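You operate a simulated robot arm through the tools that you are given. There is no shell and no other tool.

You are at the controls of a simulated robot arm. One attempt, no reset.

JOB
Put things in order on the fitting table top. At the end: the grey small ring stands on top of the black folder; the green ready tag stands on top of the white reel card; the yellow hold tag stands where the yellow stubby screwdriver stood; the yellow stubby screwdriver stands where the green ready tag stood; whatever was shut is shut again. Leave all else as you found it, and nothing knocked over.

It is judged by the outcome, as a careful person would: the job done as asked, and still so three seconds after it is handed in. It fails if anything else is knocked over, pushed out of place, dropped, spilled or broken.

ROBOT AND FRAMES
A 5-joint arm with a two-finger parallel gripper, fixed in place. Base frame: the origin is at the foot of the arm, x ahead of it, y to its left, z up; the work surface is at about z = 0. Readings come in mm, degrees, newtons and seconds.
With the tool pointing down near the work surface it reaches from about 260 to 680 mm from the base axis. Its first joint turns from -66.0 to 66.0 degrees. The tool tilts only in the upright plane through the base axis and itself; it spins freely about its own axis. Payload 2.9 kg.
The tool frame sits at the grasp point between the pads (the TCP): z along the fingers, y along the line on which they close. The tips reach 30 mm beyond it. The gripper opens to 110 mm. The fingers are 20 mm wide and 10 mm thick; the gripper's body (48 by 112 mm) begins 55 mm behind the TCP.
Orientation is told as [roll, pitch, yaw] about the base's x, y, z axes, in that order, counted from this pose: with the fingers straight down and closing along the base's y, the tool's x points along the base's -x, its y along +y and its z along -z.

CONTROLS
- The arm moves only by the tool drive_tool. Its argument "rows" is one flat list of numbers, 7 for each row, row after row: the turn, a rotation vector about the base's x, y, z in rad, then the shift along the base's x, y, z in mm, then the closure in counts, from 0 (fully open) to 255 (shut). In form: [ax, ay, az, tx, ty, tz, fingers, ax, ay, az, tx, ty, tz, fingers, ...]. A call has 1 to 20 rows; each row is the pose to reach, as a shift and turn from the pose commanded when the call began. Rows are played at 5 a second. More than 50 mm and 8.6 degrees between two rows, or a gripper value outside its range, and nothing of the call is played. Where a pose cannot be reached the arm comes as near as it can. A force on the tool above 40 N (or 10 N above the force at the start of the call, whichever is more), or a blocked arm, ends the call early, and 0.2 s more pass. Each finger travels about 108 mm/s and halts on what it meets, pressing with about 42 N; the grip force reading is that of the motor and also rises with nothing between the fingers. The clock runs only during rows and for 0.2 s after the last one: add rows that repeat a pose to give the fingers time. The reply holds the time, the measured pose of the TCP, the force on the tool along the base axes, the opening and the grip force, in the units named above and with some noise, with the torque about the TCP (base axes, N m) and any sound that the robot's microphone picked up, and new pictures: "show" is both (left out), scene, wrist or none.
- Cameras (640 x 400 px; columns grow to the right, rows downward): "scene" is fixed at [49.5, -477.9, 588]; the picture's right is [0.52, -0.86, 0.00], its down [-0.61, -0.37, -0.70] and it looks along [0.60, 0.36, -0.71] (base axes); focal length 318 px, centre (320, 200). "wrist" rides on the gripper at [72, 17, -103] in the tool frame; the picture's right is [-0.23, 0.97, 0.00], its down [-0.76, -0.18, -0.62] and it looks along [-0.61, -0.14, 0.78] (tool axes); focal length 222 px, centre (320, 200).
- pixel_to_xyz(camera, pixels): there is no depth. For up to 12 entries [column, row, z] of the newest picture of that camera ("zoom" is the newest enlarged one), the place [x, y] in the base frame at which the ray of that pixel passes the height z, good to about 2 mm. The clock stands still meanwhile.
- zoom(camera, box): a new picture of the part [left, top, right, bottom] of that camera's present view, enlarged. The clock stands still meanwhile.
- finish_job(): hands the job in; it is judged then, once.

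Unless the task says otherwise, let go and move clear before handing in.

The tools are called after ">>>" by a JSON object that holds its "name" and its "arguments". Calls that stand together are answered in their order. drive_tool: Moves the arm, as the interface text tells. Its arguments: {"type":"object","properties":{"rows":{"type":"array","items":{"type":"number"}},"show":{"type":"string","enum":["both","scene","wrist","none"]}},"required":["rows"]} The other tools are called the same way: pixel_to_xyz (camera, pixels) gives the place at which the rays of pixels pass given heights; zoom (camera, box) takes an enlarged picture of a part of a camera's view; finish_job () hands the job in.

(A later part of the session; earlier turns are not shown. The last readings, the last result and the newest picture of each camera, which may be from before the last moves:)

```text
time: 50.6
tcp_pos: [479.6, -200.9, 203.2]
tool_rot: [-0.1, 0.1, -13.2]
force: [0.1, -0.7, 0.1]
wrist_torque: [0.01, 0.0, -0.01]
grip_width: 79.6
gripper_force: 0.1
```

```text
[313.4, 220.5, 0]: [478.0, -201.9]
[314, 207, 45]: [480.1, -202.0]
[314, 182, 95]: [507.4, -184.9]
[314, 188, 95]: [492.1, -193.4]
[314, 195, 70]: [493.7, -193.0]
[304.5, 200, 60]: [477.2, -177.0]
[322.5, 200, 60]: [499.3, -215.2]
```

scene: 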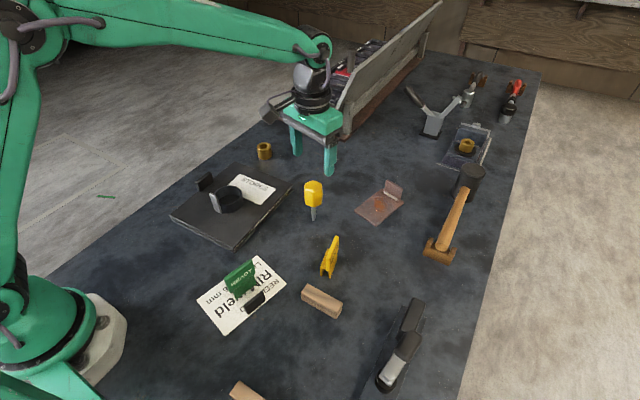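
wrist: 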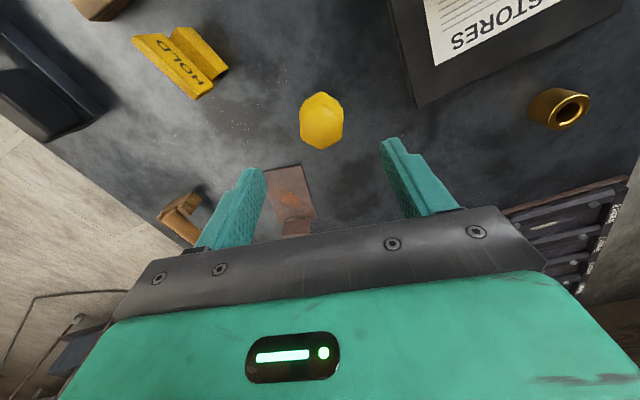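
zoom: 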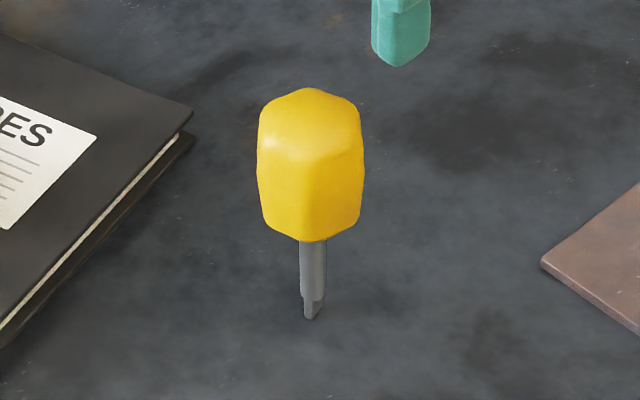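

The axis is near (480,−201), the handle spans roughly z 42–106 and is about 42 mm across flats. For a precise axis, I'll put the wrist camera directly above it.

>>> {"name": "drive_tool", "arguments": {"rows": [0, 0, -0.06, 31, -20, 0, 70, 0, 0, -0.119, 62.4, -41, 0, 70, 0, 0, -0.119, 62.4, -41, 0, 70], "show": "wrist"}}

>>> {"name": "zoom", "arguments": {"camera": "wrist", "box": [240, 0, 400, 100]}}

```text
time: 51.4
tcp_pos: [540.4, -243.1, 203.4]
tool_rot: [0.0, 0.0, -20.2]
force: [-0.3, -0.2, -0.3]
wrist_torque: [0.0, -0.01, -0.04]
grip_width: 79.9
gripper_force: 0.0
```

wrist: 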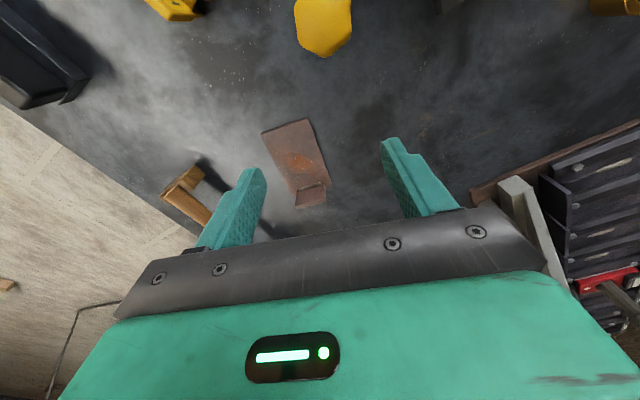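

```text
4.00 times, centred on (320, 50) of wrist
```

zoom: 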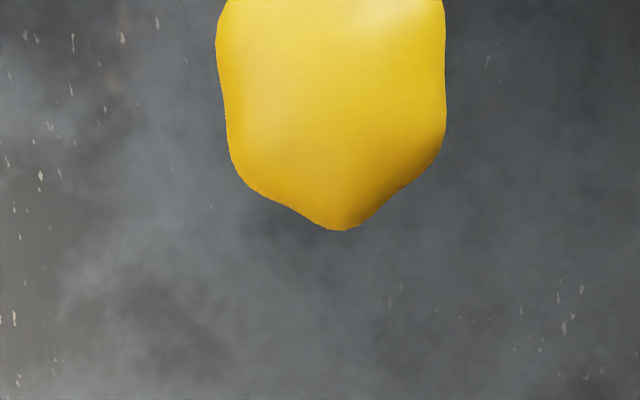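

From directly above, the hex vertices lie at about −30°, so the flats face 60° (gripper yaw −30°). I'll convert the silhouette centre to coordinates.

>>> {"name": "pixel_to_xyz", "arguments": {"camera": "wrist", "pixels": [[323.5, 17, 85], [323.5, 17, 70], [295.5, 17, 85], [351, 17, 85], [326, 57.5, 100], [326, 57.5, 85], [296.5, 30, 85], [351, 30, 85]]}}

>>> {"name": "zoom", "arguments": {"camera": "wrist", "box": [280, 0, 370, 65]}}

```text
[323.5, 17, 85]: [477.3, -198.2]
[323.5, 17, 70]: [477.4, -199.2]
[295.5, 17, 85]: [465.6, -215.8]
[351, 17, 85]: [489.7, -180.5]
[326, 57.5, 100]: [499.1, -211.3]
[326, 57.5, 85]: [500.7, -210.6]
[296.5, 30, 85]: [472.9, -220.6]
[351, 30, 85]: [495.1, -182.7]
```

```text
6.15 times, centred on (325, 32) of wrist
```

zoom: 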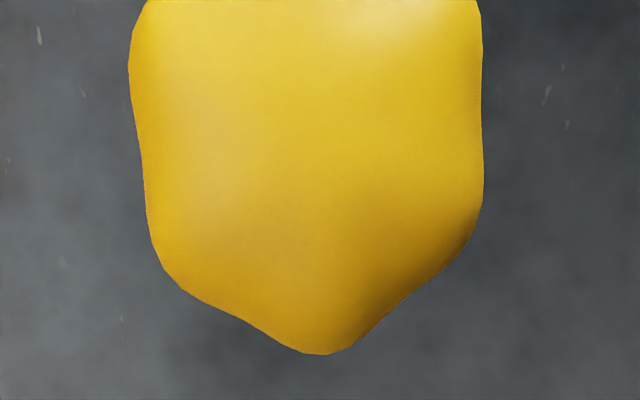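

The axis comes out at about (479.5,−200). I'll move the TCP above it at yaw −30°, opening about 70 mm, then check centring before descending.

>>> {"name": "drive_tool", "arguments": {"rows": [0, 0, -0.085, -31, 21, 0, 80, 0, 0, -0.171, -61.7, 42.3, 0, 93, 0, 0, -0.171, -61.7, 42.3, -20, 93, 0, 0, -0.171, -61.7, 42.3, -45, 93, 0, 0, -0.171, -61.7, 42.3, -60, 93, 0, 0, -0.171, -61.7, 42.3, -60, 93], "show": "both"}}

>>> {"name": "zoom", "arguments": {"camera": "wrist", "box": [220, 60, 420, 240]}}

```text
time: 52.8
tcp_pos: [480.4, -200.2, 144.2]
tool_rot: [0.0, -0.1, -29.9]
force: [0.0, 0.6, -0.1]
wrist_torque: [0.01, 0.0, -0.04]
grip_width: 69.6
gripper_force: 0.1
```

scene: 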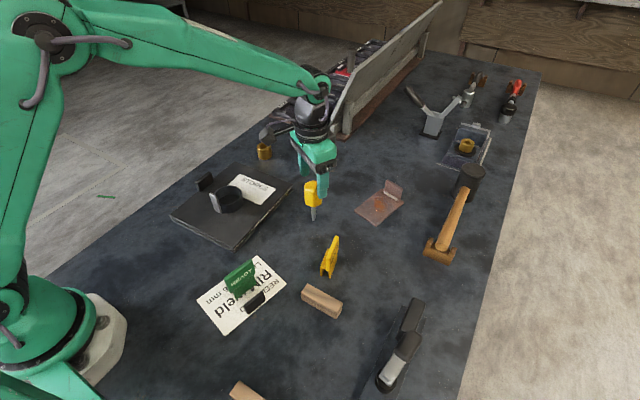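
wrist: 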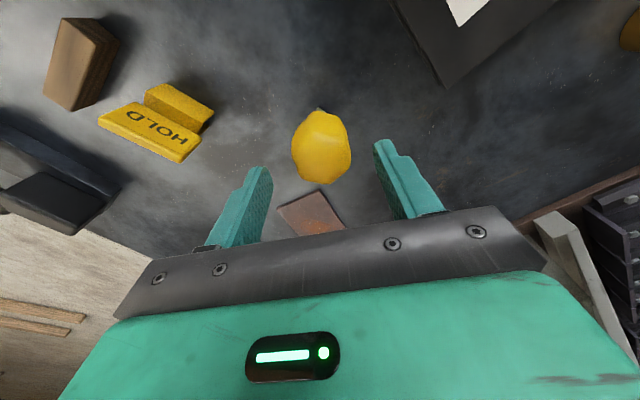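

```text
2.22 times, centred on (320, 150) of wrist
```

zoom: 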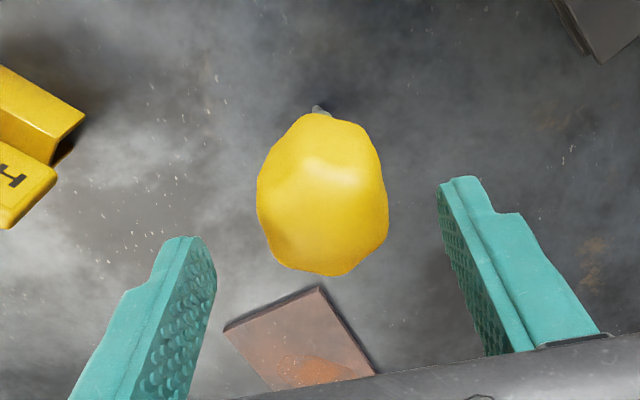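

The flats line up with the fingers. I'll check the centring numerically along the closing axis.

>>> {"name": "pixel_to_xyz", "arguments": {"camera": "wrist", "pixels": [[293.9, 156.8, 95], [349.7, 145.5, 95], [292.2, 148, 95], [350.6, 153, 95], [293.9, 156.8, 85], [349.7, 145.5, 85], [320, 110, 20]]}}

```text
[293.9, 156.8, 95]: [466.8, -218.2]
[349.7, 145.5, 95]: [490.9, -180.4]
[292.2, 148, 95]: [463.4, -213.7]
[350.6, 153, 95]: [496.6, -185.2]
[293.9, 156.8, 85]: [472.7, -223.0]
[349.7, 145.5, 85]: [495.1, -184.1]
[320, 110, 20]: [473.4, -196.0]
```

Handle mid and TCP agree within about 0.5 mm along the closing axis. I'll descend to z≈75.

>>> {"name": "drive_tool", "arguments": {"rows": [0, 0, 0, 0, 0, -20, 93, 0, 0, 0, 0, 0, -40, 93, 0, 0, 0, 0, 0, -58, 93, 0, 0, 0, 0, 0, -69, 93, 0, 0, 0, 0, 0, -69, 93], "show": "both"}}

>>> {"name": "zoom", "arguments": {"camera": "scene", "box": [270, 140, 370, 240]}}

>>> {"name": "zoom", "arguments": {"camera": "wrist", "box": [220, 60, 420, 240]}}

```text
time: 54.0
tcp_pos: [479.7, -200.2, 75.6]
tool_rot: [0.0, 0.0, -29.9]
force: [-0.7, -1.2, -0.5]
wrist_torque: [-0.01, -0.02, -0.02]
grip_width: 70.0
gripper_force: 0.0
```

scene: 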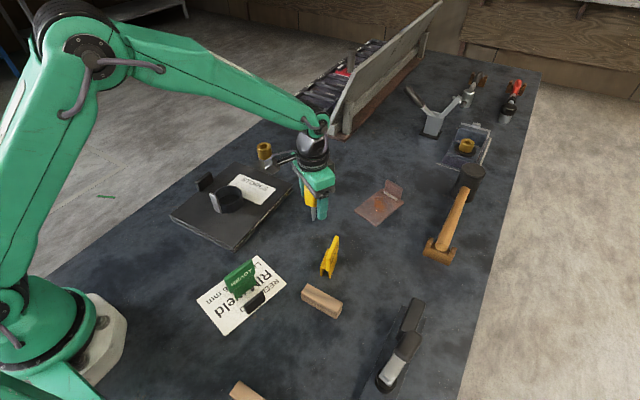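
wrist: 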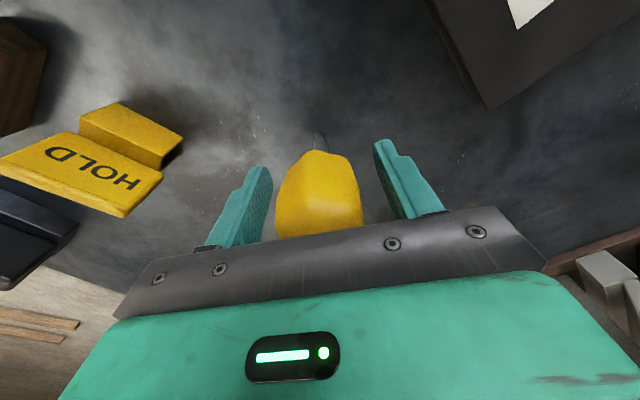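

```text
4.00 times, centred on (320, 190) of scene
```

zoom: 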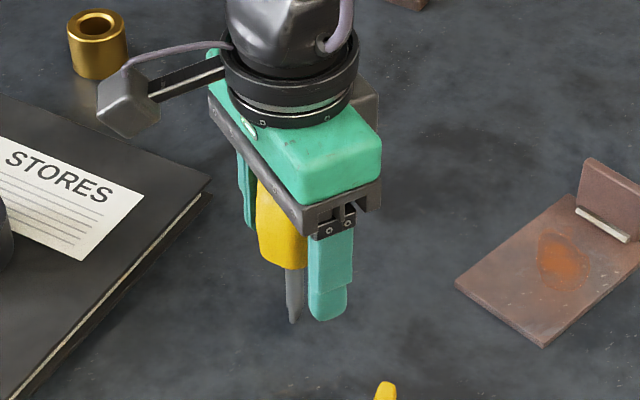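

```text
2.22 times, centred on (320, 150) of wrist
```

zoom: 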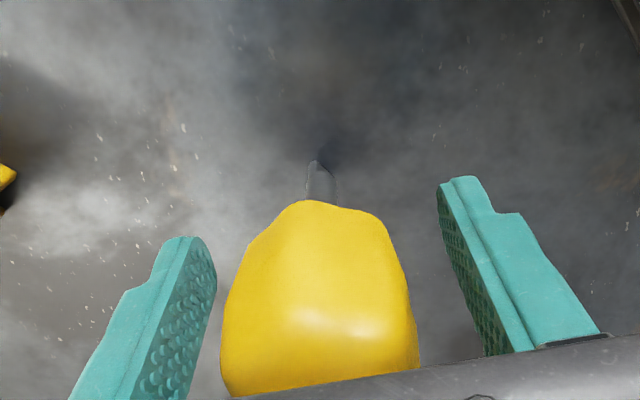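

It's well centred, with the blade tip visible at wrist (318,133). I'll record the tip position, then close gently.

>>> {"name": "pixel_to_xyz", "arguments": {"camera": "wrist", "pixels": [[318.2, 133, 0], [319, 140, 0]]}}

>>> {"name": "drive_tool", "arguments": {"rows": [0, 0, 0, 0, 0, 0, 120, 0, 0, 0, 0, 0, 0, 140, 0, 0, 0, 0, 0, 0, 160, 0, 0, 0, 0, 0, 0, 200, 0, 0, 0, 0, 0, 0, 255, 0, 0, 0, 0, 0, 0, 255], "show": "both"}}

>>> {"name": "zoom", "arguments": {"camera": "scene", "box": [270, 140, 370, 240]}}

>>> {"name": "zoom", "arguments": {"camera": "wrist", "box": [220, 60, 420, 240]}}

```text
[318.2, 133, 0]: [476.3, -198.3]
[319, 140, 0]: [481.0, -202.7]
```

```text
time: 55.4
tcp_pos: [479.0, -200.3, 75.4]
tool_rot: [0.1, 0.1, -29.9]
force: [0.2, -0.1, 0.1]
wrist_torque: [0.01, -0.01, -0.02]
grip_width: 38.4
gripper_force: 41.8
```

scene: 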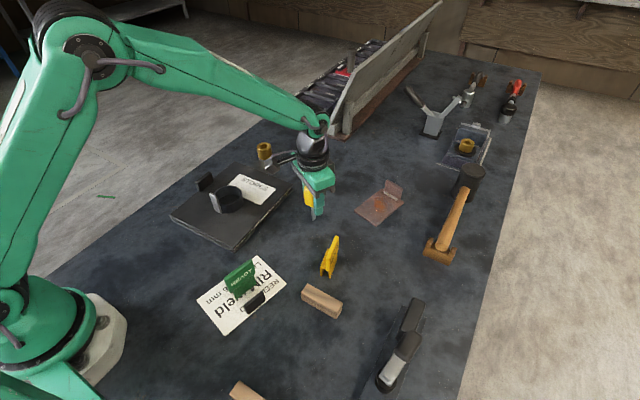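
wrist: 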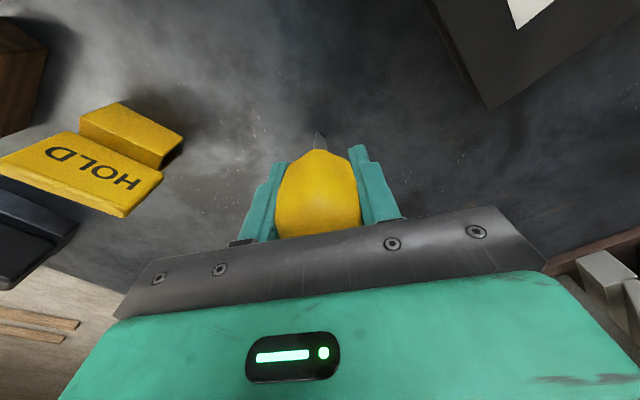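

```text
4.00 times, centred on (320, 190) of scene
```

zoom: 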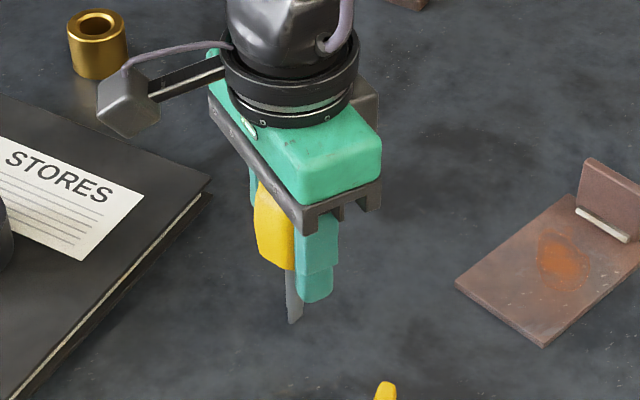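

```text
2.22 times, centred on (320, 150) of wrist
```

zoom: 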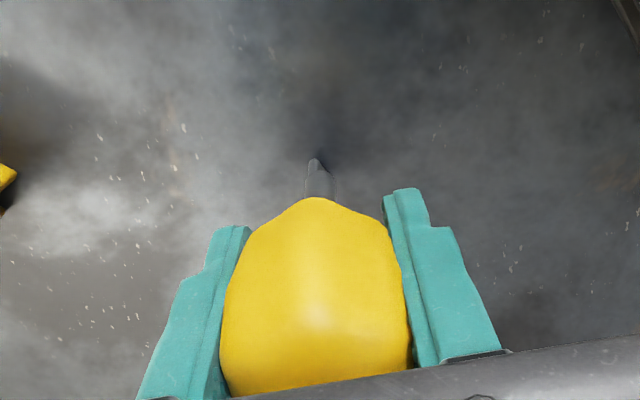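

The grip is firm at 38.4 mm and the blade tip stayed in place. I'll lift straight up and check that it stays vertical.

>>> {"name": "drive_tool", "arguments": {"rows": [0, 0, 0, 0, 0, 3, 255, 0, 0, 0, 0, 0, 10, 255, 0, 0, 0, 0, 0, 25, 255, 0, 0, 0, 0, 0, 45, 255, 0, 0, 0, 0, 0, 70, 255, 0, 0, 0, 0, 0, 90, 255, 0, 0, 0, 0, 0, 95, 255, 0, 0, 0, 0, 0, 95, 255], "show": "both"}}

>>> {"name": "zoom", "arguments": {"camera": "scene", "box": [270, 100, 370, 220]}}

```text
time: 57.2
tcp_pos: [477.9, -199.4, 172.0]
tool_rot: [-0.1, 0.0, -29.9]
force: [0.3, 0.0, -1.4]
wrist_torque: [0.0, 0.0, -0.02]
grip_width: 38.2
gripper_force: 41.6
```

scene: 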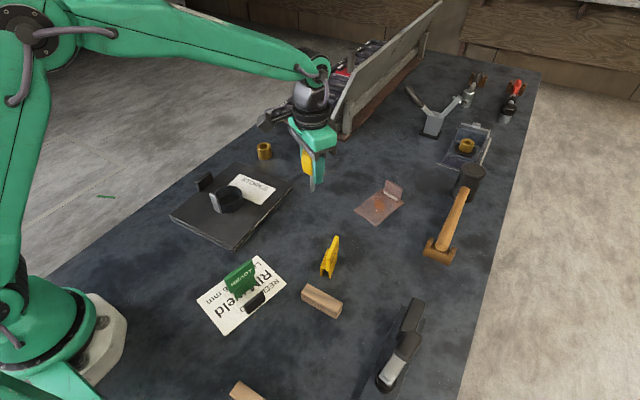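
wrist: 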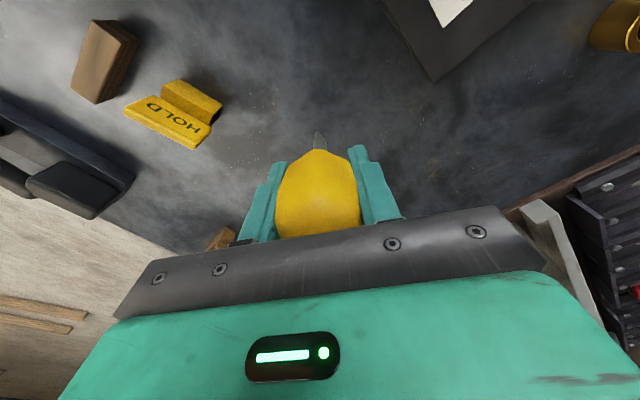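

```text
3.33 times, centred on (320, 160) of scene
```

zoom: 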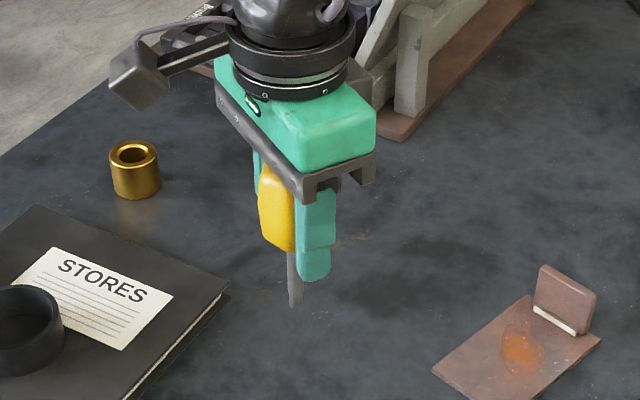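

The screwdriver hangs vertical and is held with light load. I'll carry it over the green tag's old spot (442,−419).

>>> {"name": "drive_tool", "arguments": {"rows": [0, 0, 0, -2, -10, 0, 255, 0, 0, 0, -6, -35, 0, 255, 0, 0, 0, -12, -70, 0, 255, 0, 0, 0, -18, -108, 0, 255, 0, 0, 0, -25, -146, 0, 255, 0, 0, 0, -31, -182, 0, 255, 0, 0, 0, -35, -207, 0, 255, 0, 0, 0, -37, -219, 0, 255, 0, 0, 0, -37, -219, 0, 255], "show": "both"}}

>>> {"name": "zoom", "arguments": {"camera": "scene", "box": [340, 160, 480, 320]}}

```text
time: 59.2
tcp_pos: [441.9, -418.9, 169.9]
tool_rot: [-0.1, 0.1, -29.9]
force: [0.3, -0.9, -1.2]
wrist_torque: [-0.04, 0.01, -0.01]
grip_width: 38.1
gripper_force: 41.8
```

scene: 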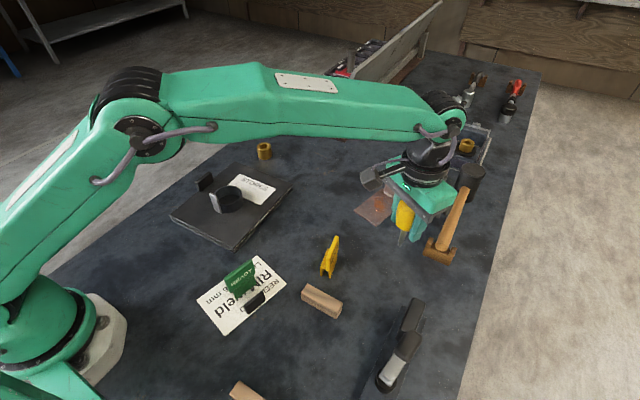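
wrist: 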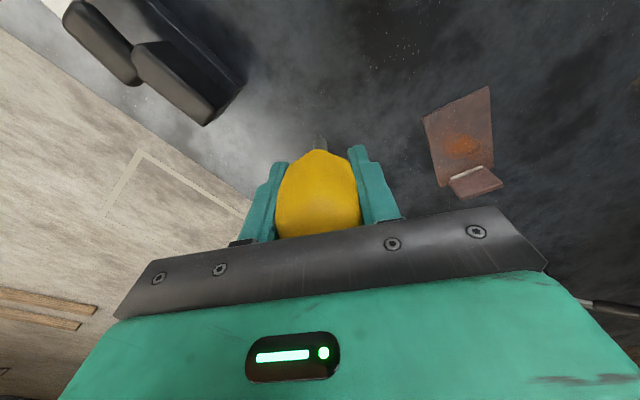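

```text
2.50 times, centred on (410, 240) of scene
```

zoom: 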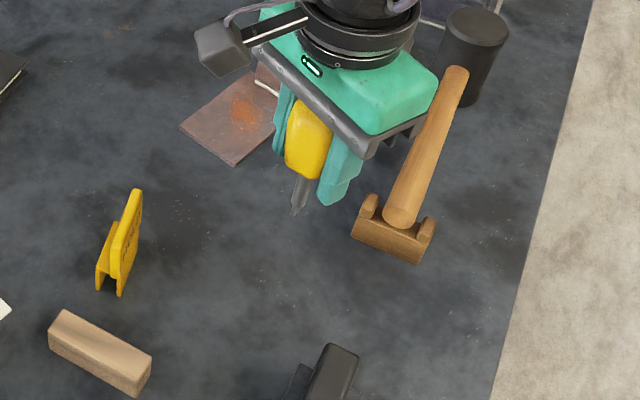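

Positioned over the spot. I'll descend to about 3 mm above the table.

>>> {"name": "drive_tool", "arguments": {"rows": [0, 0, 0, 0, 0, -25, 255, 0, 0, 0, 0, 0, -50, 255, 0, 0, 0, 0, 0, -70, 255, 0, 0, 0, 0, 0, -83, 255, 0, 0, 0, 0, 0, -90, 255, 0, 0, 0, 0, 0, -92, 255, 0, 0, 0, 0, 0, -92, 255], "show": "scene"}}

>>> {"name": "zoom", "arguments": {"camera": "scene", "box": [350, 200, 450, 300]}}

```text
time: 60.8
tcp_pos: [441.5, -418.5, 77.9]
tool_rot: [0.0, 0.0, -29.8]
force: [0.3, -0.2, -1.1]
wrist_torque: [-0.05, 0.0, 0.02]
grip_width: 38.3
gripper_force: 42.2
```

scene: 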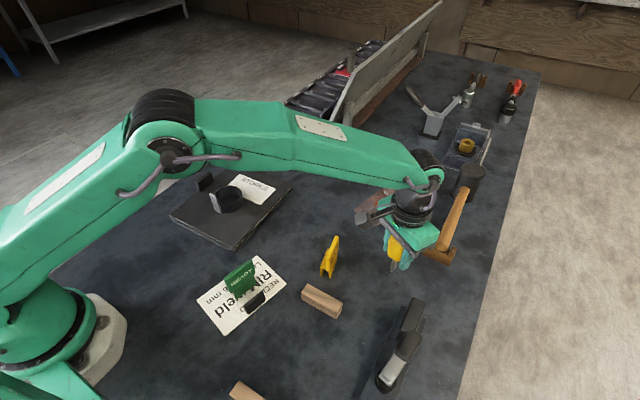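

```text
4.00 times, centred on (400, 250) of scene
```

zoom: 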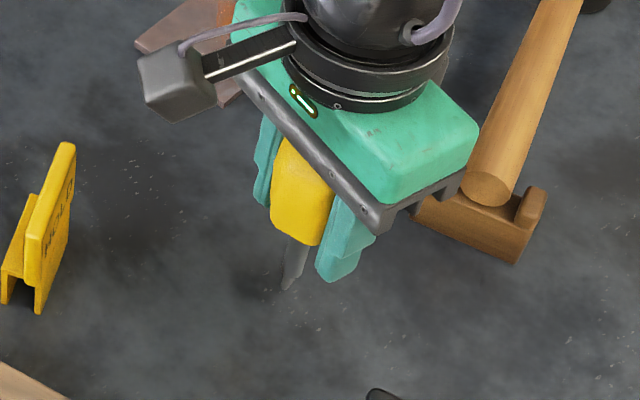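

Hanging just above the table with no contact yet. I'll lower in small steps until touchdown.

>>> {"name": "drive_tool", "arguments": {"rows": [0, 0, 0, 0, 0, -1, 255, 0, 0, 0, 0, 0, -1.5, 255, 0, 0, 0, 0, 0, -1.5, 255], "show": "none"}}

```text
time: 61.6
tcp_pos: [441.8, -420.3, 77.0]
tool_rot: [0.1, 0.0, -29.9]
force: [-0.7, -0.7, -0.1]
wrist_torque: [0.0, 0.0, 0.01]
grip_width: 38.4
gripper_force: 41.9
```

>>> {"name": "drive_tool", "arguments": {"rows": [0, 0, 0, 0, 0, -0.5, 255, 0, 0, 0, 0, 0, -0.7, 255, 0, 0, 0, 0, 0, -0.7, 255], "show": "none"}}

```text
time: 62.4
tcp_pos: [440.3, -419.5, 75.3]
tool_rot: [0.0, -0.1, -29.9]
force: [-0.6, -0.5, -1.0]
wrist_torque: [-0.04, 0.01, -0.02]
grip_width: 38.3
gripper_force: 41.9
```

>>> {"name": "drive_tool", "arguments": {"rows": [0, 0, 0, 0, 0, -0.3, 255, 0, 0, 0, 0, 0, -0.5, 255, 0, 0, 0, 0, 0, -0.5, 255], "show": "none"}}

```text
time: 63.2
tcp_pos: [442.4, -419.8, 76.2]
tool_rot: [-0.1, 0.0, -30.0]
force: [0.2, -0.5, -1.2]
wrist_torque: [0.02, 0.01, 0.02]
grip_width: 38.4
gripper_force: 42.6
```

>>> {"name": "drive_tool", "arguments": {"rows": [0, 0, 0, 0, 0, -0.3, 255, 0, 0, 0, 0, 0, -0.5, 255, 0, 0, 0, 0, 0, -0.5, 255], "show": "none"}}

```text
time: 64.0
tcp_pos: [440.9, -420.5, 76.0]
tool_rot: [0.0, 0.1, -29.8]
force: [-0.1, 0.3, -1.7]
wrist_torque: [0.06, 0.02, -0.02]
grip_width: 38.6
gripper_force: 41.5
```

>>> {"name": "drive_tool", "arguments": {"rows": [0, 0, 0, 0, 0, -0.3, 255, 0, 0, 0, 0, 0, -0.5, 255, 0, 0, 0, 0, 0, -0.5, 255], "show": "scene"}}

>>> {"name": "zoom", "arguments": {"camera": "scene", "box": [370, 240, 430, 290]}}

```text
time: 64.8
tcp_pos: [441.8, -419.0, 75.1]
tool_rot: [0.1, -0.1, -29.8]
force: [0.2, 0.0, -1.1]
wrist_torque: [-0.01, -0.02, 0.0]
grip_width: 38.4
gripper_force: 41.6
```

scene: 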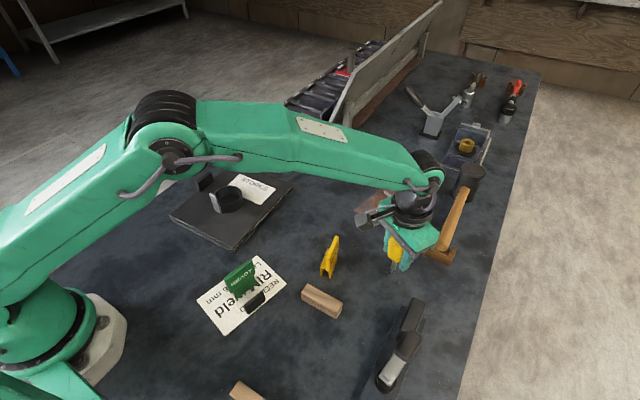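

```text
8.00 times, centred on (400, 265) of scene
```

zoom: 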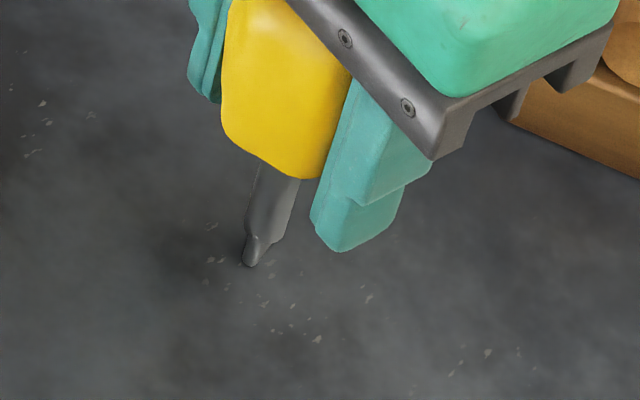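

>>> {"name": "pixel_to_xyz", "arguments": {"camera": "scene", "pixels": [[391.25, 273.1, 0], [391.25, 273.1, 2]]}}

>>> {"name": "drive_tool", "arguments": {"rows": [0, 0, 0, 0, 0, -0.3, 255, 0, 0, 0, 0, 0, -0.6, 255, 0, 0, 0, 0, 0, -0.6, 255], "show": "none"}}

```text
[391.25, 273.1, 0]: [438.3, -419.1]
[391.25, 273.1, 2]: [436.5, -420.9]
```

```text
time: 65.6
tcp_pos: [441.2, -419.5, 75.7]
tool_rot: [0.0, -0.1, -29.9]
force: [1.4, 1.8, 5.9]
wrist_torque: [0.06, -0.13, -0.03]
grip_width: 38.4
gripper_force: 41.8
```

Touchdown is confirmed at about 6–7 N. I'll release slowly and symmetrically, then check that it stands before rising.

>>> {"name": "drive_tool", "arguments": {"rows": [0, 0, 0, 0, 0, 0.2, 255, 0, 0, 0, 0, 0, 0.2, 200, 0, 0, 0, 0, 0, 0.2, 168, 0, 0, 0, 0, 0, 0.2, 165, 0, 0, 0, 0, 0, 0.2, 161, 0, 0, 0, 0, 0, 0.2, 156, 0, 0, 0, 0, 0, 0.2, 150, 0, 0, 0, 0, 0, 0.2, 140, 0, 0, 0, 0, 0, 0.2, 125, 0, 0, 0, 0, 0, 0.2, 100, 0, 0, 0, 0, 0, 0.2, 93], "show": "both"}}

>>> {"name": "zoom", "arguments": {"camera": "scene", "box": [350, 200, 450, 300]}}

>>> {"name": "zoom", "arguments": {"camera": "wrist", "box": [220, 60, 420, 240]}}

```text
time: 68.0
tcp_pos: [440.2, -420.4, 74.6]
tool_rot: [0.0, 0.0, -29.8]
force: [-0.2, 0.2, 0.0]
wrist_torque: [0.01, -0.03, -0.01]
grip_width: 69.7
gripper_force: 0.0
```

scene: 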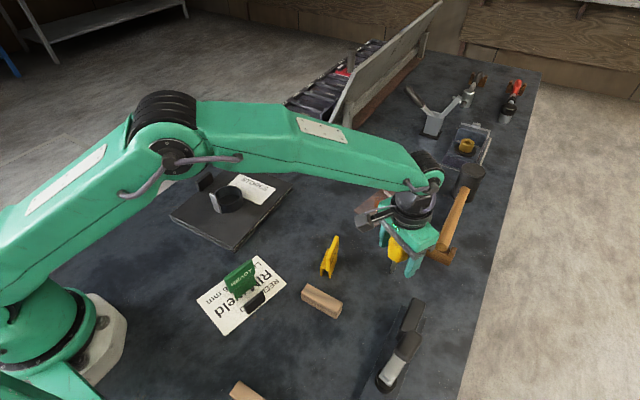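
wrist: 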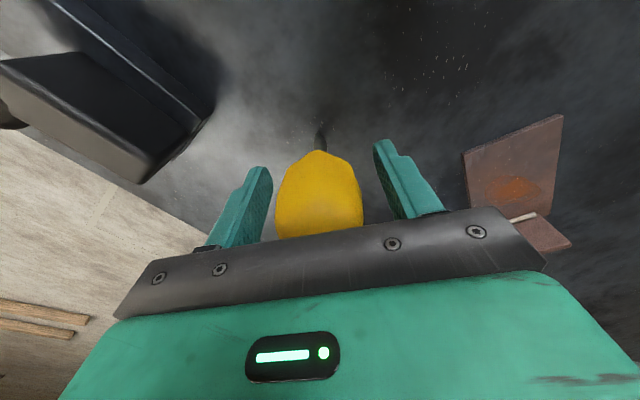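

```text
4.00 times, centred on (400, 250) of scene
```

zoom: 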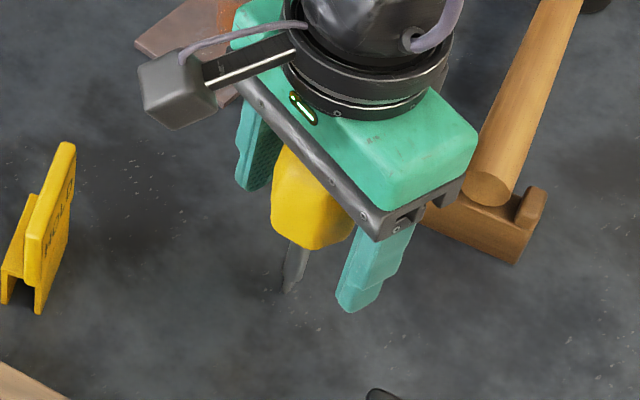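

```text
2.22 times, centred on (320, 150) of wrist
```

zoom: 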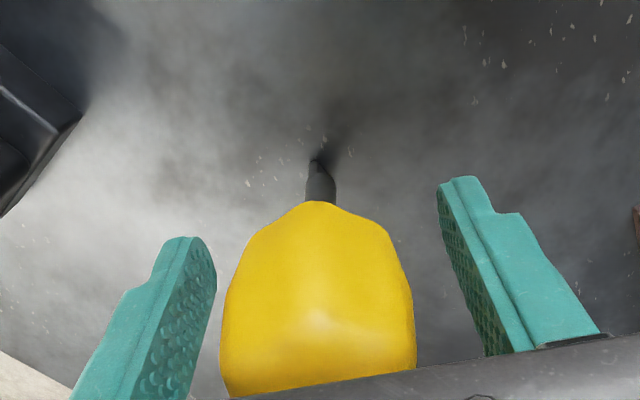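

The screwdriver stands freely between the open fingers. I'll rise straight up, well clear.

>>> {"name": "drive_tool", "arguments": {"rows": [0, 0, 0, 0, 0, 8, 93, 0, 0, 0, 0, 0, 25, 93, 0, 0, 0, 0, 0, 50, 93, 0, 0, 0, 0, 0, 80, 93, 0, 0, 0, 0, 0, 110, 93, 0, 0, 0, 0, 0, 130, 93, 0, 0, 0, 0, 0, 130, 93], "show": "both"}}

>>> {"name": "zoom", "arguments": {"camera": "scene", "box": [350, 200, 450, 300]}}

```text
time: 69.6
tcp_pos: [439.3, -420.8, 204.6]
tool_rot: [0.0, 0.0, -29.9]
force: [0.5, -0.5, 0.6]
wrist_torque: [-0.01, 0.01, -0.01]
grip_width: 69.7
gripper_force: 0.0
```

scene: 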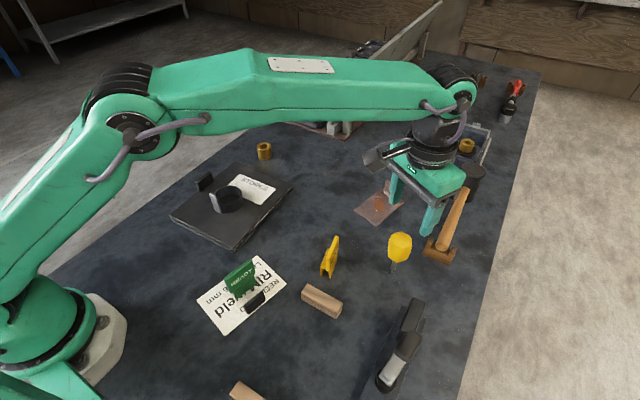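
wrist: 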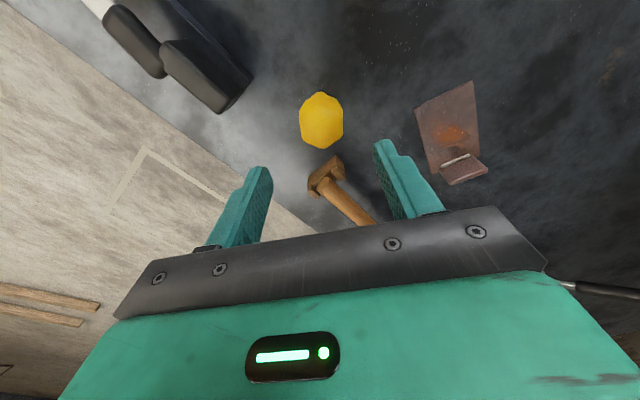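

```text
4.00 times, centred on (400, 250) of scene
```

zoom: 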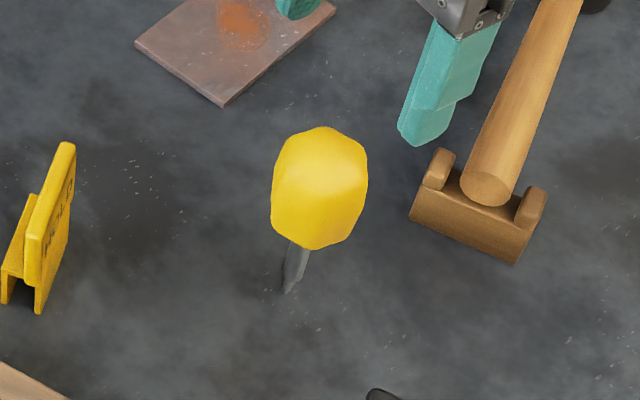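

The screwdriver stands where the green tag was. Now I'll hover over the yellow tag to measure its pose.

>>> {"name": "drive_tool", "arguments": {"rows": [0, 0, 0.125, -6, 15, 0, 116, 0, 0, 0.25, -14, 35, 0, 116, 0, 0, 0.375, -23, 56, 0, 116, 0, 0, 0.5, -32, 78, 0, 116, 0, 0, 0.625, -40, 97, -20, 116, 0, 0, 0.749, -47, 112, -40, 116, 0, 0, 0.749, -47, 112, -45, 116, 0, 0, 0.749, -47, 112, -45, 116], "show": "both"}}

>>> {"name": "zoom", "arguments": {"camera": "wrist", "box": [230, 50, 410, 190]}}

>>> {"name": "zoom", "arguments": {"camera": "scene", "box": [290, 220, 370, 300]}}

```text
time: 71.4
tcp_pos: [393.6, -309.2, 159.8]
tool_rot: [0.0, 0.0, 13.1]
force: [-0.7, -0.2, 0.3]
wrist_torque: [0.0, -0.01, 0.02]
grip_width: 59.7
gripper_force: 0.1
```

scene: 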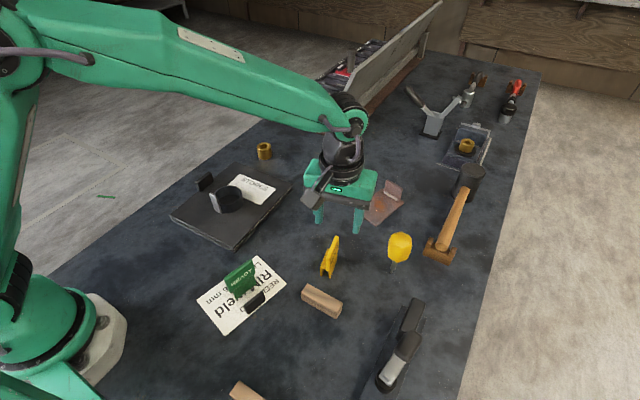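
wrist: 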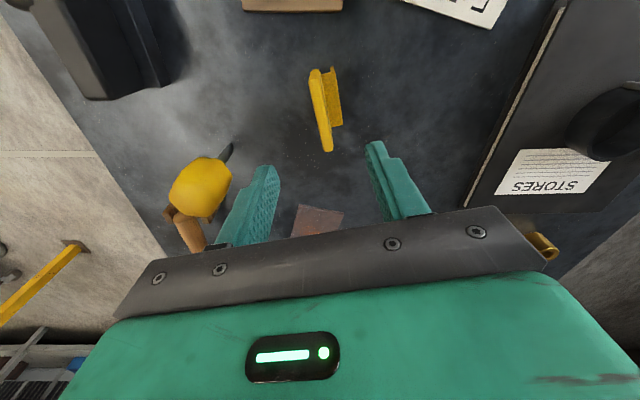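

```text
2.86 times, centred on (320, 120) of wrist
```

zoom: 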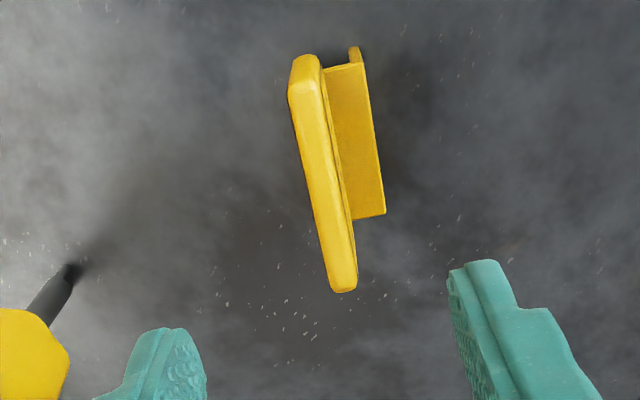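

```text
5.00 times, centred on (330, 260) of scene
```

zoom: 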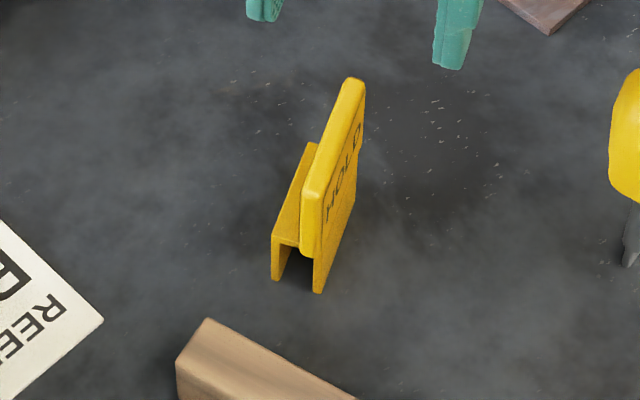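

>>> {"name": "pixel_to_xyz", "arguments": {"camera": "wrist", "pixels": [[308.8, 84, 70], [317.9, 82.2, 70], [323.5, 151.5, 70], [333, 149.8, 70], [335.8, 71.7, 30], [342.8, 124.6, 30], [334, 66, 0], [335.8, 71.7, 25], [342.8, 124.6, 25]]}}

```text
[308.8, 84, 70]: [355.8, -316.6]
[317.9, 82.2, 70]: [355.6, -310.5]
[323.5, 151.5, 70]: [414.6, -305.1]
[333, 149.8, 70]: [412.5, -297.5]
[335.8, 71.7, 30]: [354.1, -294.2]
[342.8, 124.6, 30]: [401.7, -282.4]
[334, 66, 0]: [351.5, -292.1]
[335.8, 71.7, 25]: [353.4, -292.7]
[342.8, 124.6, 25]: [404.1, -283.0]
```

>>> {"name": "pixel_to_xyz", "arguments": {"camera": "scene", "pixels": [[321, 276, 0], [329.6, 278.4, 0], [327, 260, 70], [337, 236, 70], [320.5, 267, 33], [329, 249, 33], [326, 268, 20]]}}

>>> {"name": "zoom", "arguments": {"camera": "wrist", "box": [295, 55, 355, 165]}}

```text
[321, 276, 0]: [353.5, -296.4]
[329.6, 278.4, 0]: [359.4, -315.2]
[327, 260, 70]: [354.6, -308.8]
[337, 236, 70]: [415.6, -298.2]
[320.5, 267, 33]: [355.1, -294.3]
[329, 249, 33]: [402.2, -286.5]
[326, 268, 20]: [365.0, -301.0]
```

```text
3.64 times, centred on (325, 110) of wrist
```

zoom: 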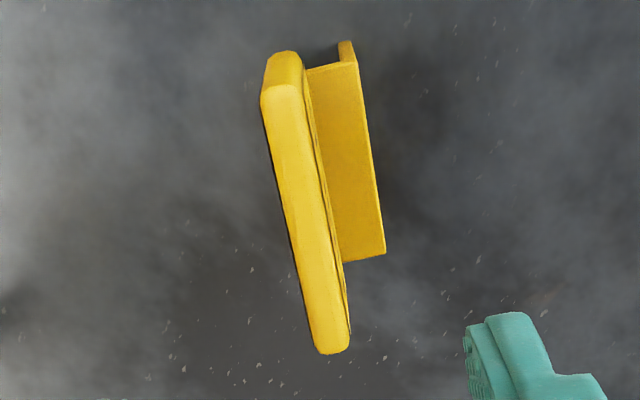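

The yellow tag's axis is at about 11.9°, its total width is 22 mm and its centre is (382,−300). I'll align, descend to z≈45 and straddle it like the green one.

>>> {"name": "drive_tool", "arguments": {"rows": [0, 0, -0.021, -11.6, 9.2, 0, 128, 0, 0, -0.021, -11.6, 9.2, -20, 128, 0, 0, -0.021, -11.6, 9.2, -50, 128, 0, 0, -0.021, -11.6, 9.2, -75, 128, 0, 0, -0.021, -11.6, 9.2, -75, 128], "show": "wrist"}}

>>> {"name": "zoom", "arguments": {"camera": "wrist", "box": [220, 50, 420, 230]}}

```text
time: 72.6
tcp_pos: [383.7, -300.9, 83.7]
tool_rot: [0.0, 0.0, 11.8]
force: [0.4, -0.4, 0.4]
wrist_torque: [0.03, 0.0, 0.01]
grip_width: 55.0
gripper_force: 0.1
```

wrist: 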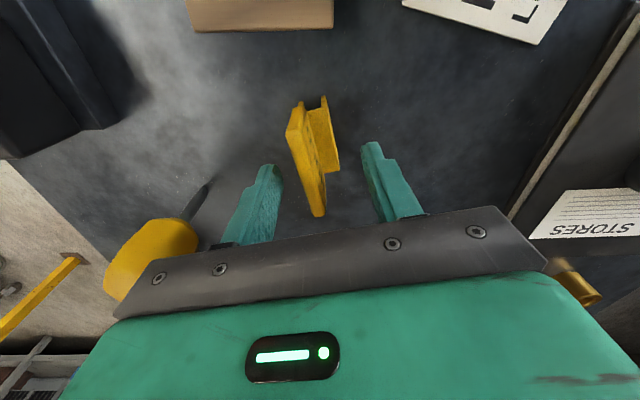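

```text
2.22 times, centred on (320, 140) of wrist
```

zoom: 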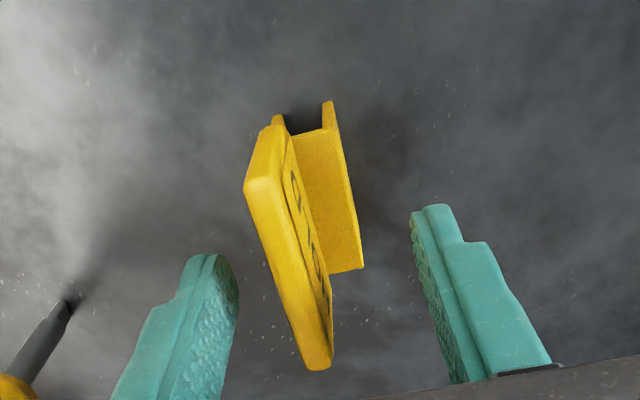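

>>> {"name": "pixel_to_xyz", "arguments": {"camera": "wrist", "pixels": [[286.3, 135.5, 70], [314.6, 215.6, 70], [329, 108.5, 30], [339.4, 170.2, 30]]}}

```text
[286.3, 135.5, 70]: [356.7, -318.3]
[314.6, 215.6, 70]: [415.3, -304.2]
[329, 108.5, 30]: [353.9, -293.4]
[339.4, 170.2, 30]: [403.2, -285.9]
```

Centred within 1 mm. I'll descend to z≈45 and close gradually.

>>> {"name": "drive_tool", "arguments": {"rows": [0, 0, 0, 0, 0, -15, 128, 0, 0, 0, 0, 0, -30, 128, 0, 0, 0, 0, 0, -39, 128, 0, 0, 0, 0, 0, -39, 128, 0, 0, 0, 0, 0, -39, 170, 0, 0, 0, 0, 0, -39, 190, 0, 0, 0, 0, 0, -39, 220, 0, 0, 0, 0, 0, -39, 255, 0, 0, 0, 0, 0, -39, 255], "show": "both"}}

>>> {"name": "zoom", "arguments": {"camera": "wrist", "box": [220, 50, 420, 230]}}

>>> {"name": "zoom", "arguments": {"camera": "scene", "box": [290, 220, 370, 300]}}

```text
time: 74.6
tcp_pos: [383.6, -297.4, 45.9]
tool_rot: [0.0, 0.0, 11.8]
force: [-0.1, 0.1, 0.0]
wrist_torque: [0.01, 0.02, 0.0]
grip_width: 21.4
gripper_force: 41.4
```

scene: 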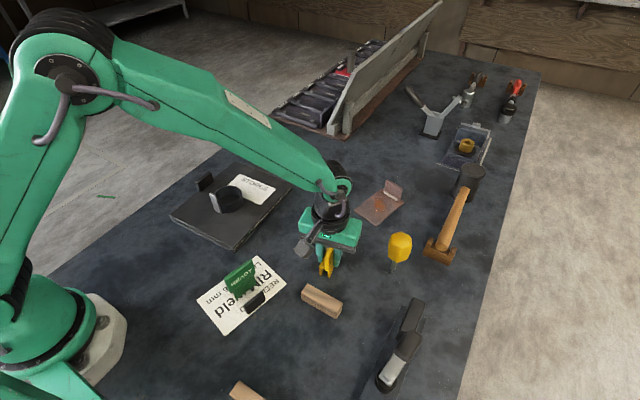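
wrist: 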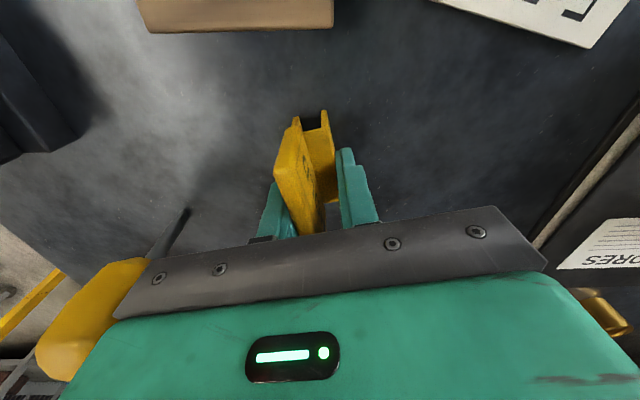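

```text
2.22 times, centred on (320, 140) of wrist
```

zoom: 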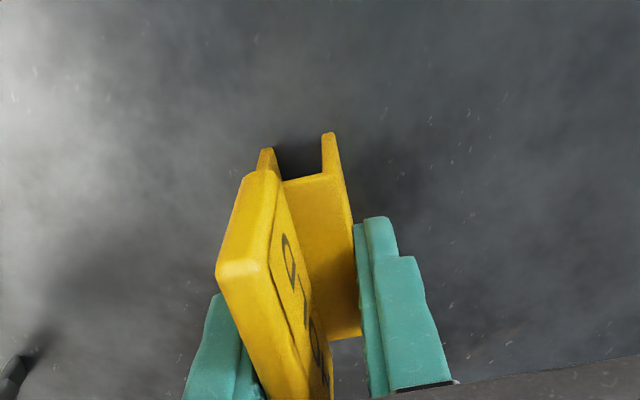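

```text
5.00 times, centred on (330, 260) of scene
```

zoom: 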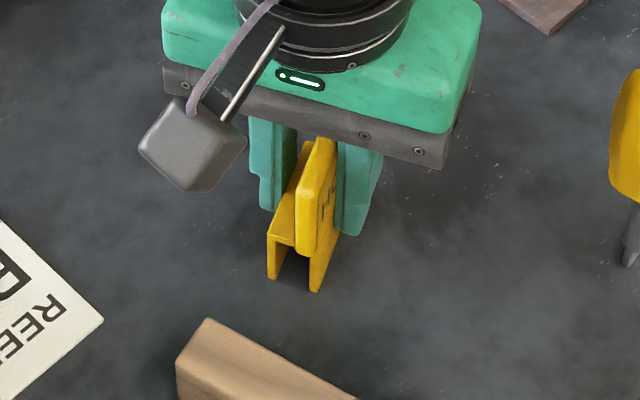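

Firm 21.4 mm grip. I'll lift and carry the tag to the screwdriver's old spot (480,−200.5).

>>> {"name": "drive_tool", "arguments": {"rows": [0, 0, 0, 0, 0, 4, 255, 0, 0, 0, 0, 0, 15, 255, 0, 0, 0, 0, 0, 40, 255, 0, 0, 0, 0, 0, 70, 255, 0, 0, 0, 0, 0, 90, 255, 0, 0, 0, 8, 8, 95, 255, 0, 0, 0, 25, 25, 95, 255, 0, 0, 0, 48, 49, 95, 255, 0, 0, 0, 72, 73, 95, 255, 0, 0, 0, 90, 91, 95, 255, 0, 0, 0, 98, 99.5, 95, 255, 0, 0, 0, 98, 99.5, 95, 255], "show": "both"}}

>>> {"name": "zoom", "arguments": {"camera": "scene", "box": [260, 140, 380, 260]}}

```text
time: 77.2
tcp_pos: [480.1, -198.9, 140.4]
tool_rot: [0.0, 0.0, 11.7]
force: [-0.2, 0.5, -0.7]
wrist_torque: [-0.01, -0.03, 0.03]
grip_width: 21.4
gripper_force: 41.8
```

scene: 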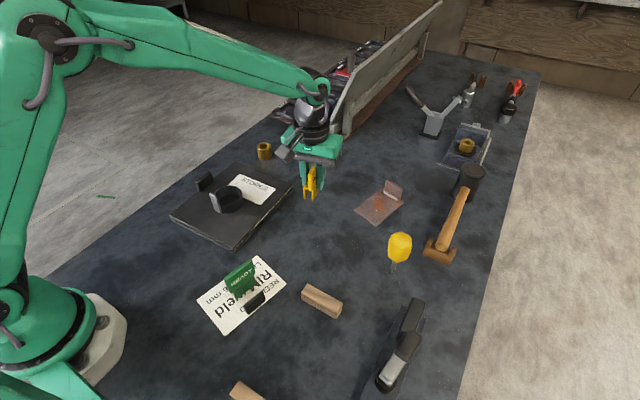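
wrist: 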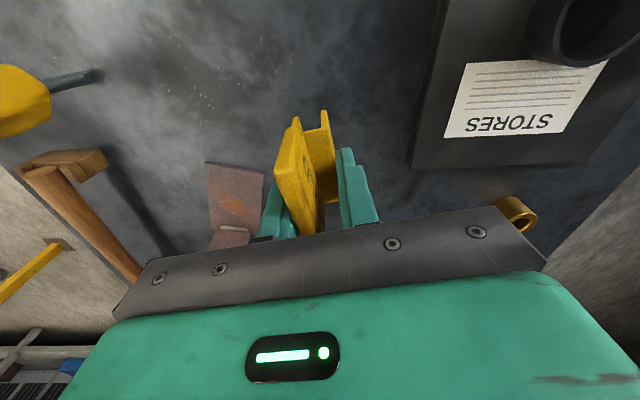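

```text
3.33 times, centred on (320, 200) of scene
```

zoom: 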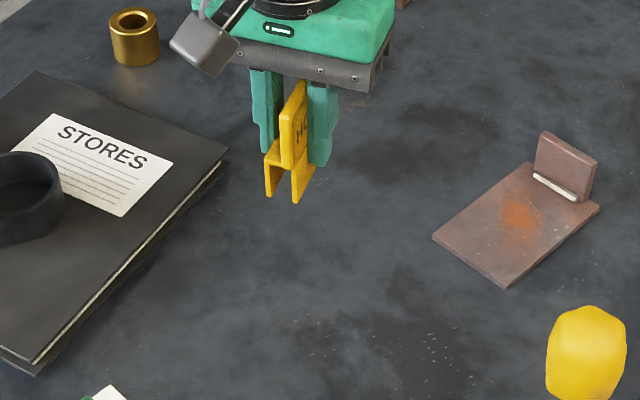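

Over the spot. I'll descend to just above the table.

>>> {"name": "drive_tool", "arguments": {"rows": [0, 0, 0, 0, 0, -25, 255, 0, 0, 0, 0, 0, -50, 255, 0, 0, 0, 0, 0, -70, 255, 0, 0, 0, 0, 0, -84, 255, 0, 0, 0, 0, 0, -91, 255, 0, 0, 0, 0, 0, -93, 255, 0, 0, 0, 0, 0, -93, 255], "show": "none"}}

```text
time: 78.8
tcp_pos: [481.5, -199.0, 48.7]
tool_rot: [0.1, 0.0, 11.9]
force: [0.4, 0.8, 0.4]
wrist_torque: [-0.03, 0.0, -0.02]
grip_width: 21.2
gripper_force: 42.2
```

>>> {"name": "drive_tool", "arguments": {"rows": [0, 0, 0, 0, 0, -0.7, 255, 0, 0, 0, 0, 0, -1.2, 255, 0, 0, 0, 0, 0, -1.2, 255], "show": "none"}}

```text
time: 79.6
tcp_pos: [480.1, -198.1, 46.7]
tool_rot: [0.0, 0.0, 11.8]
force: [0.1, -0.7, -0.2]
wrist_torque: [0.01, 0.02, 0.0]
grip_width: 21.8
gripper_force: 42.3
```

>>> {"name": "drive_tool", "arguments": {"rows": [0, 0, 0, -0.3, -1.0, 0, 255, 0, 0, 0, -0.3, -1.5, -0.4, 255, 0, 0, 0, -0.3, -1.5, -0.6, 255, 0, 0, 0, -0.3, -1.5, -0.6, 255], "show": "none"}}

```text
time: 80.6
tcp_pos: [480.3, -201.4, 44.4]
tool_rot: [0.0, 0.0, 11.8]
force: [-0.3, 0.1, -0.2]
wrist_torque: [0.03, 0.03, 0.01]
grip_width: 21.3
gripper_force: 42.0
```

>>> {"name": "drive_tool", "arguments": {"rows": [0, 0, 0, 0, 0, -0.3, 255, 0, 0, 0, 0, 0, -0.6, 255, 0, 0, 0, 0, 0, -0.6, 255], "show": "scene"}}

>>> {"name": "zoom", "arguments": {"camera": "scene", "box": [280, 170, 350, 240]}}

```text
time: 81.4
tcp_pos: [482.0, -200.4, 45.6]
tool_rot: [0.1, 0.1, 11.8]
force: [-0.7, 0.5, -0.9]
wrist_torque: [0.01, 0.01, -0.01]
grip_width: 21.5
gripper_force: 42.0
```

scene: 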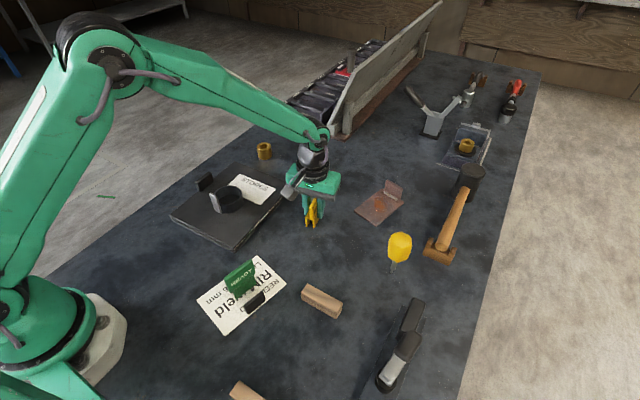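

```text
5.71 times, centred on (315, 205) of scene
```

zoom: 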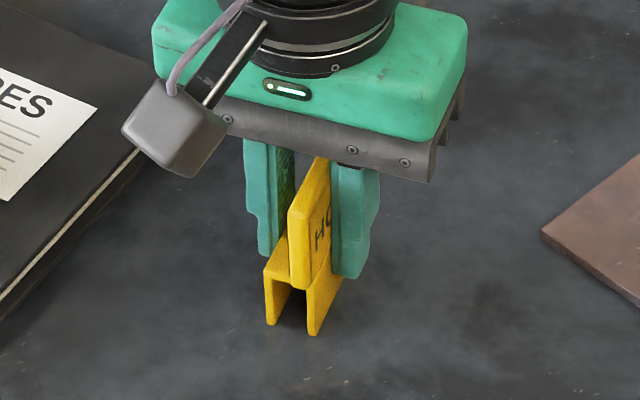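

Almost touching. I'll keep going in half-millimetre steps until contact.

>>> {"name": "drive_tool", "arguments": {"rows": [0, 0, 0, 0, 0, -0.3, 255, 0, 0, 0, 0, 0, -0.6, 255, 0, 0, 0, 0, 0, -0.6, 255], "show": "none"}}

```text
time: 82.2
tcp_pos: [481.0, -199.7, 44.6]
tool_rot: [0.0, 0.0, 11.7]
force: [-0.4, 0.0, 0.0]
wrist_torque: [0.01, 0.01, 0.03]
grip_width: 21.5
gripper_force: 42.3
```

>>> {"name": "drive_tool", "arguments": {"rows": [0, 0, 0, 0, 0, -0.3, 255, 0, 0, 0, 0, 0, -0.6, 255, 0, 0, 0, 0, 0, -0.6, 255], "show": "none"}}

```text
time: 83.0
tcp_pos: [481.5, -200.1, 44.6]
tool_rot: [-0.2, -0.2, 11.8]
force: [-0.1, 1.4, 8.0]
wrist_torque: [0.16, 0.13, 0.03]
grip_width: 21.4
gripper_force: 42.1
```

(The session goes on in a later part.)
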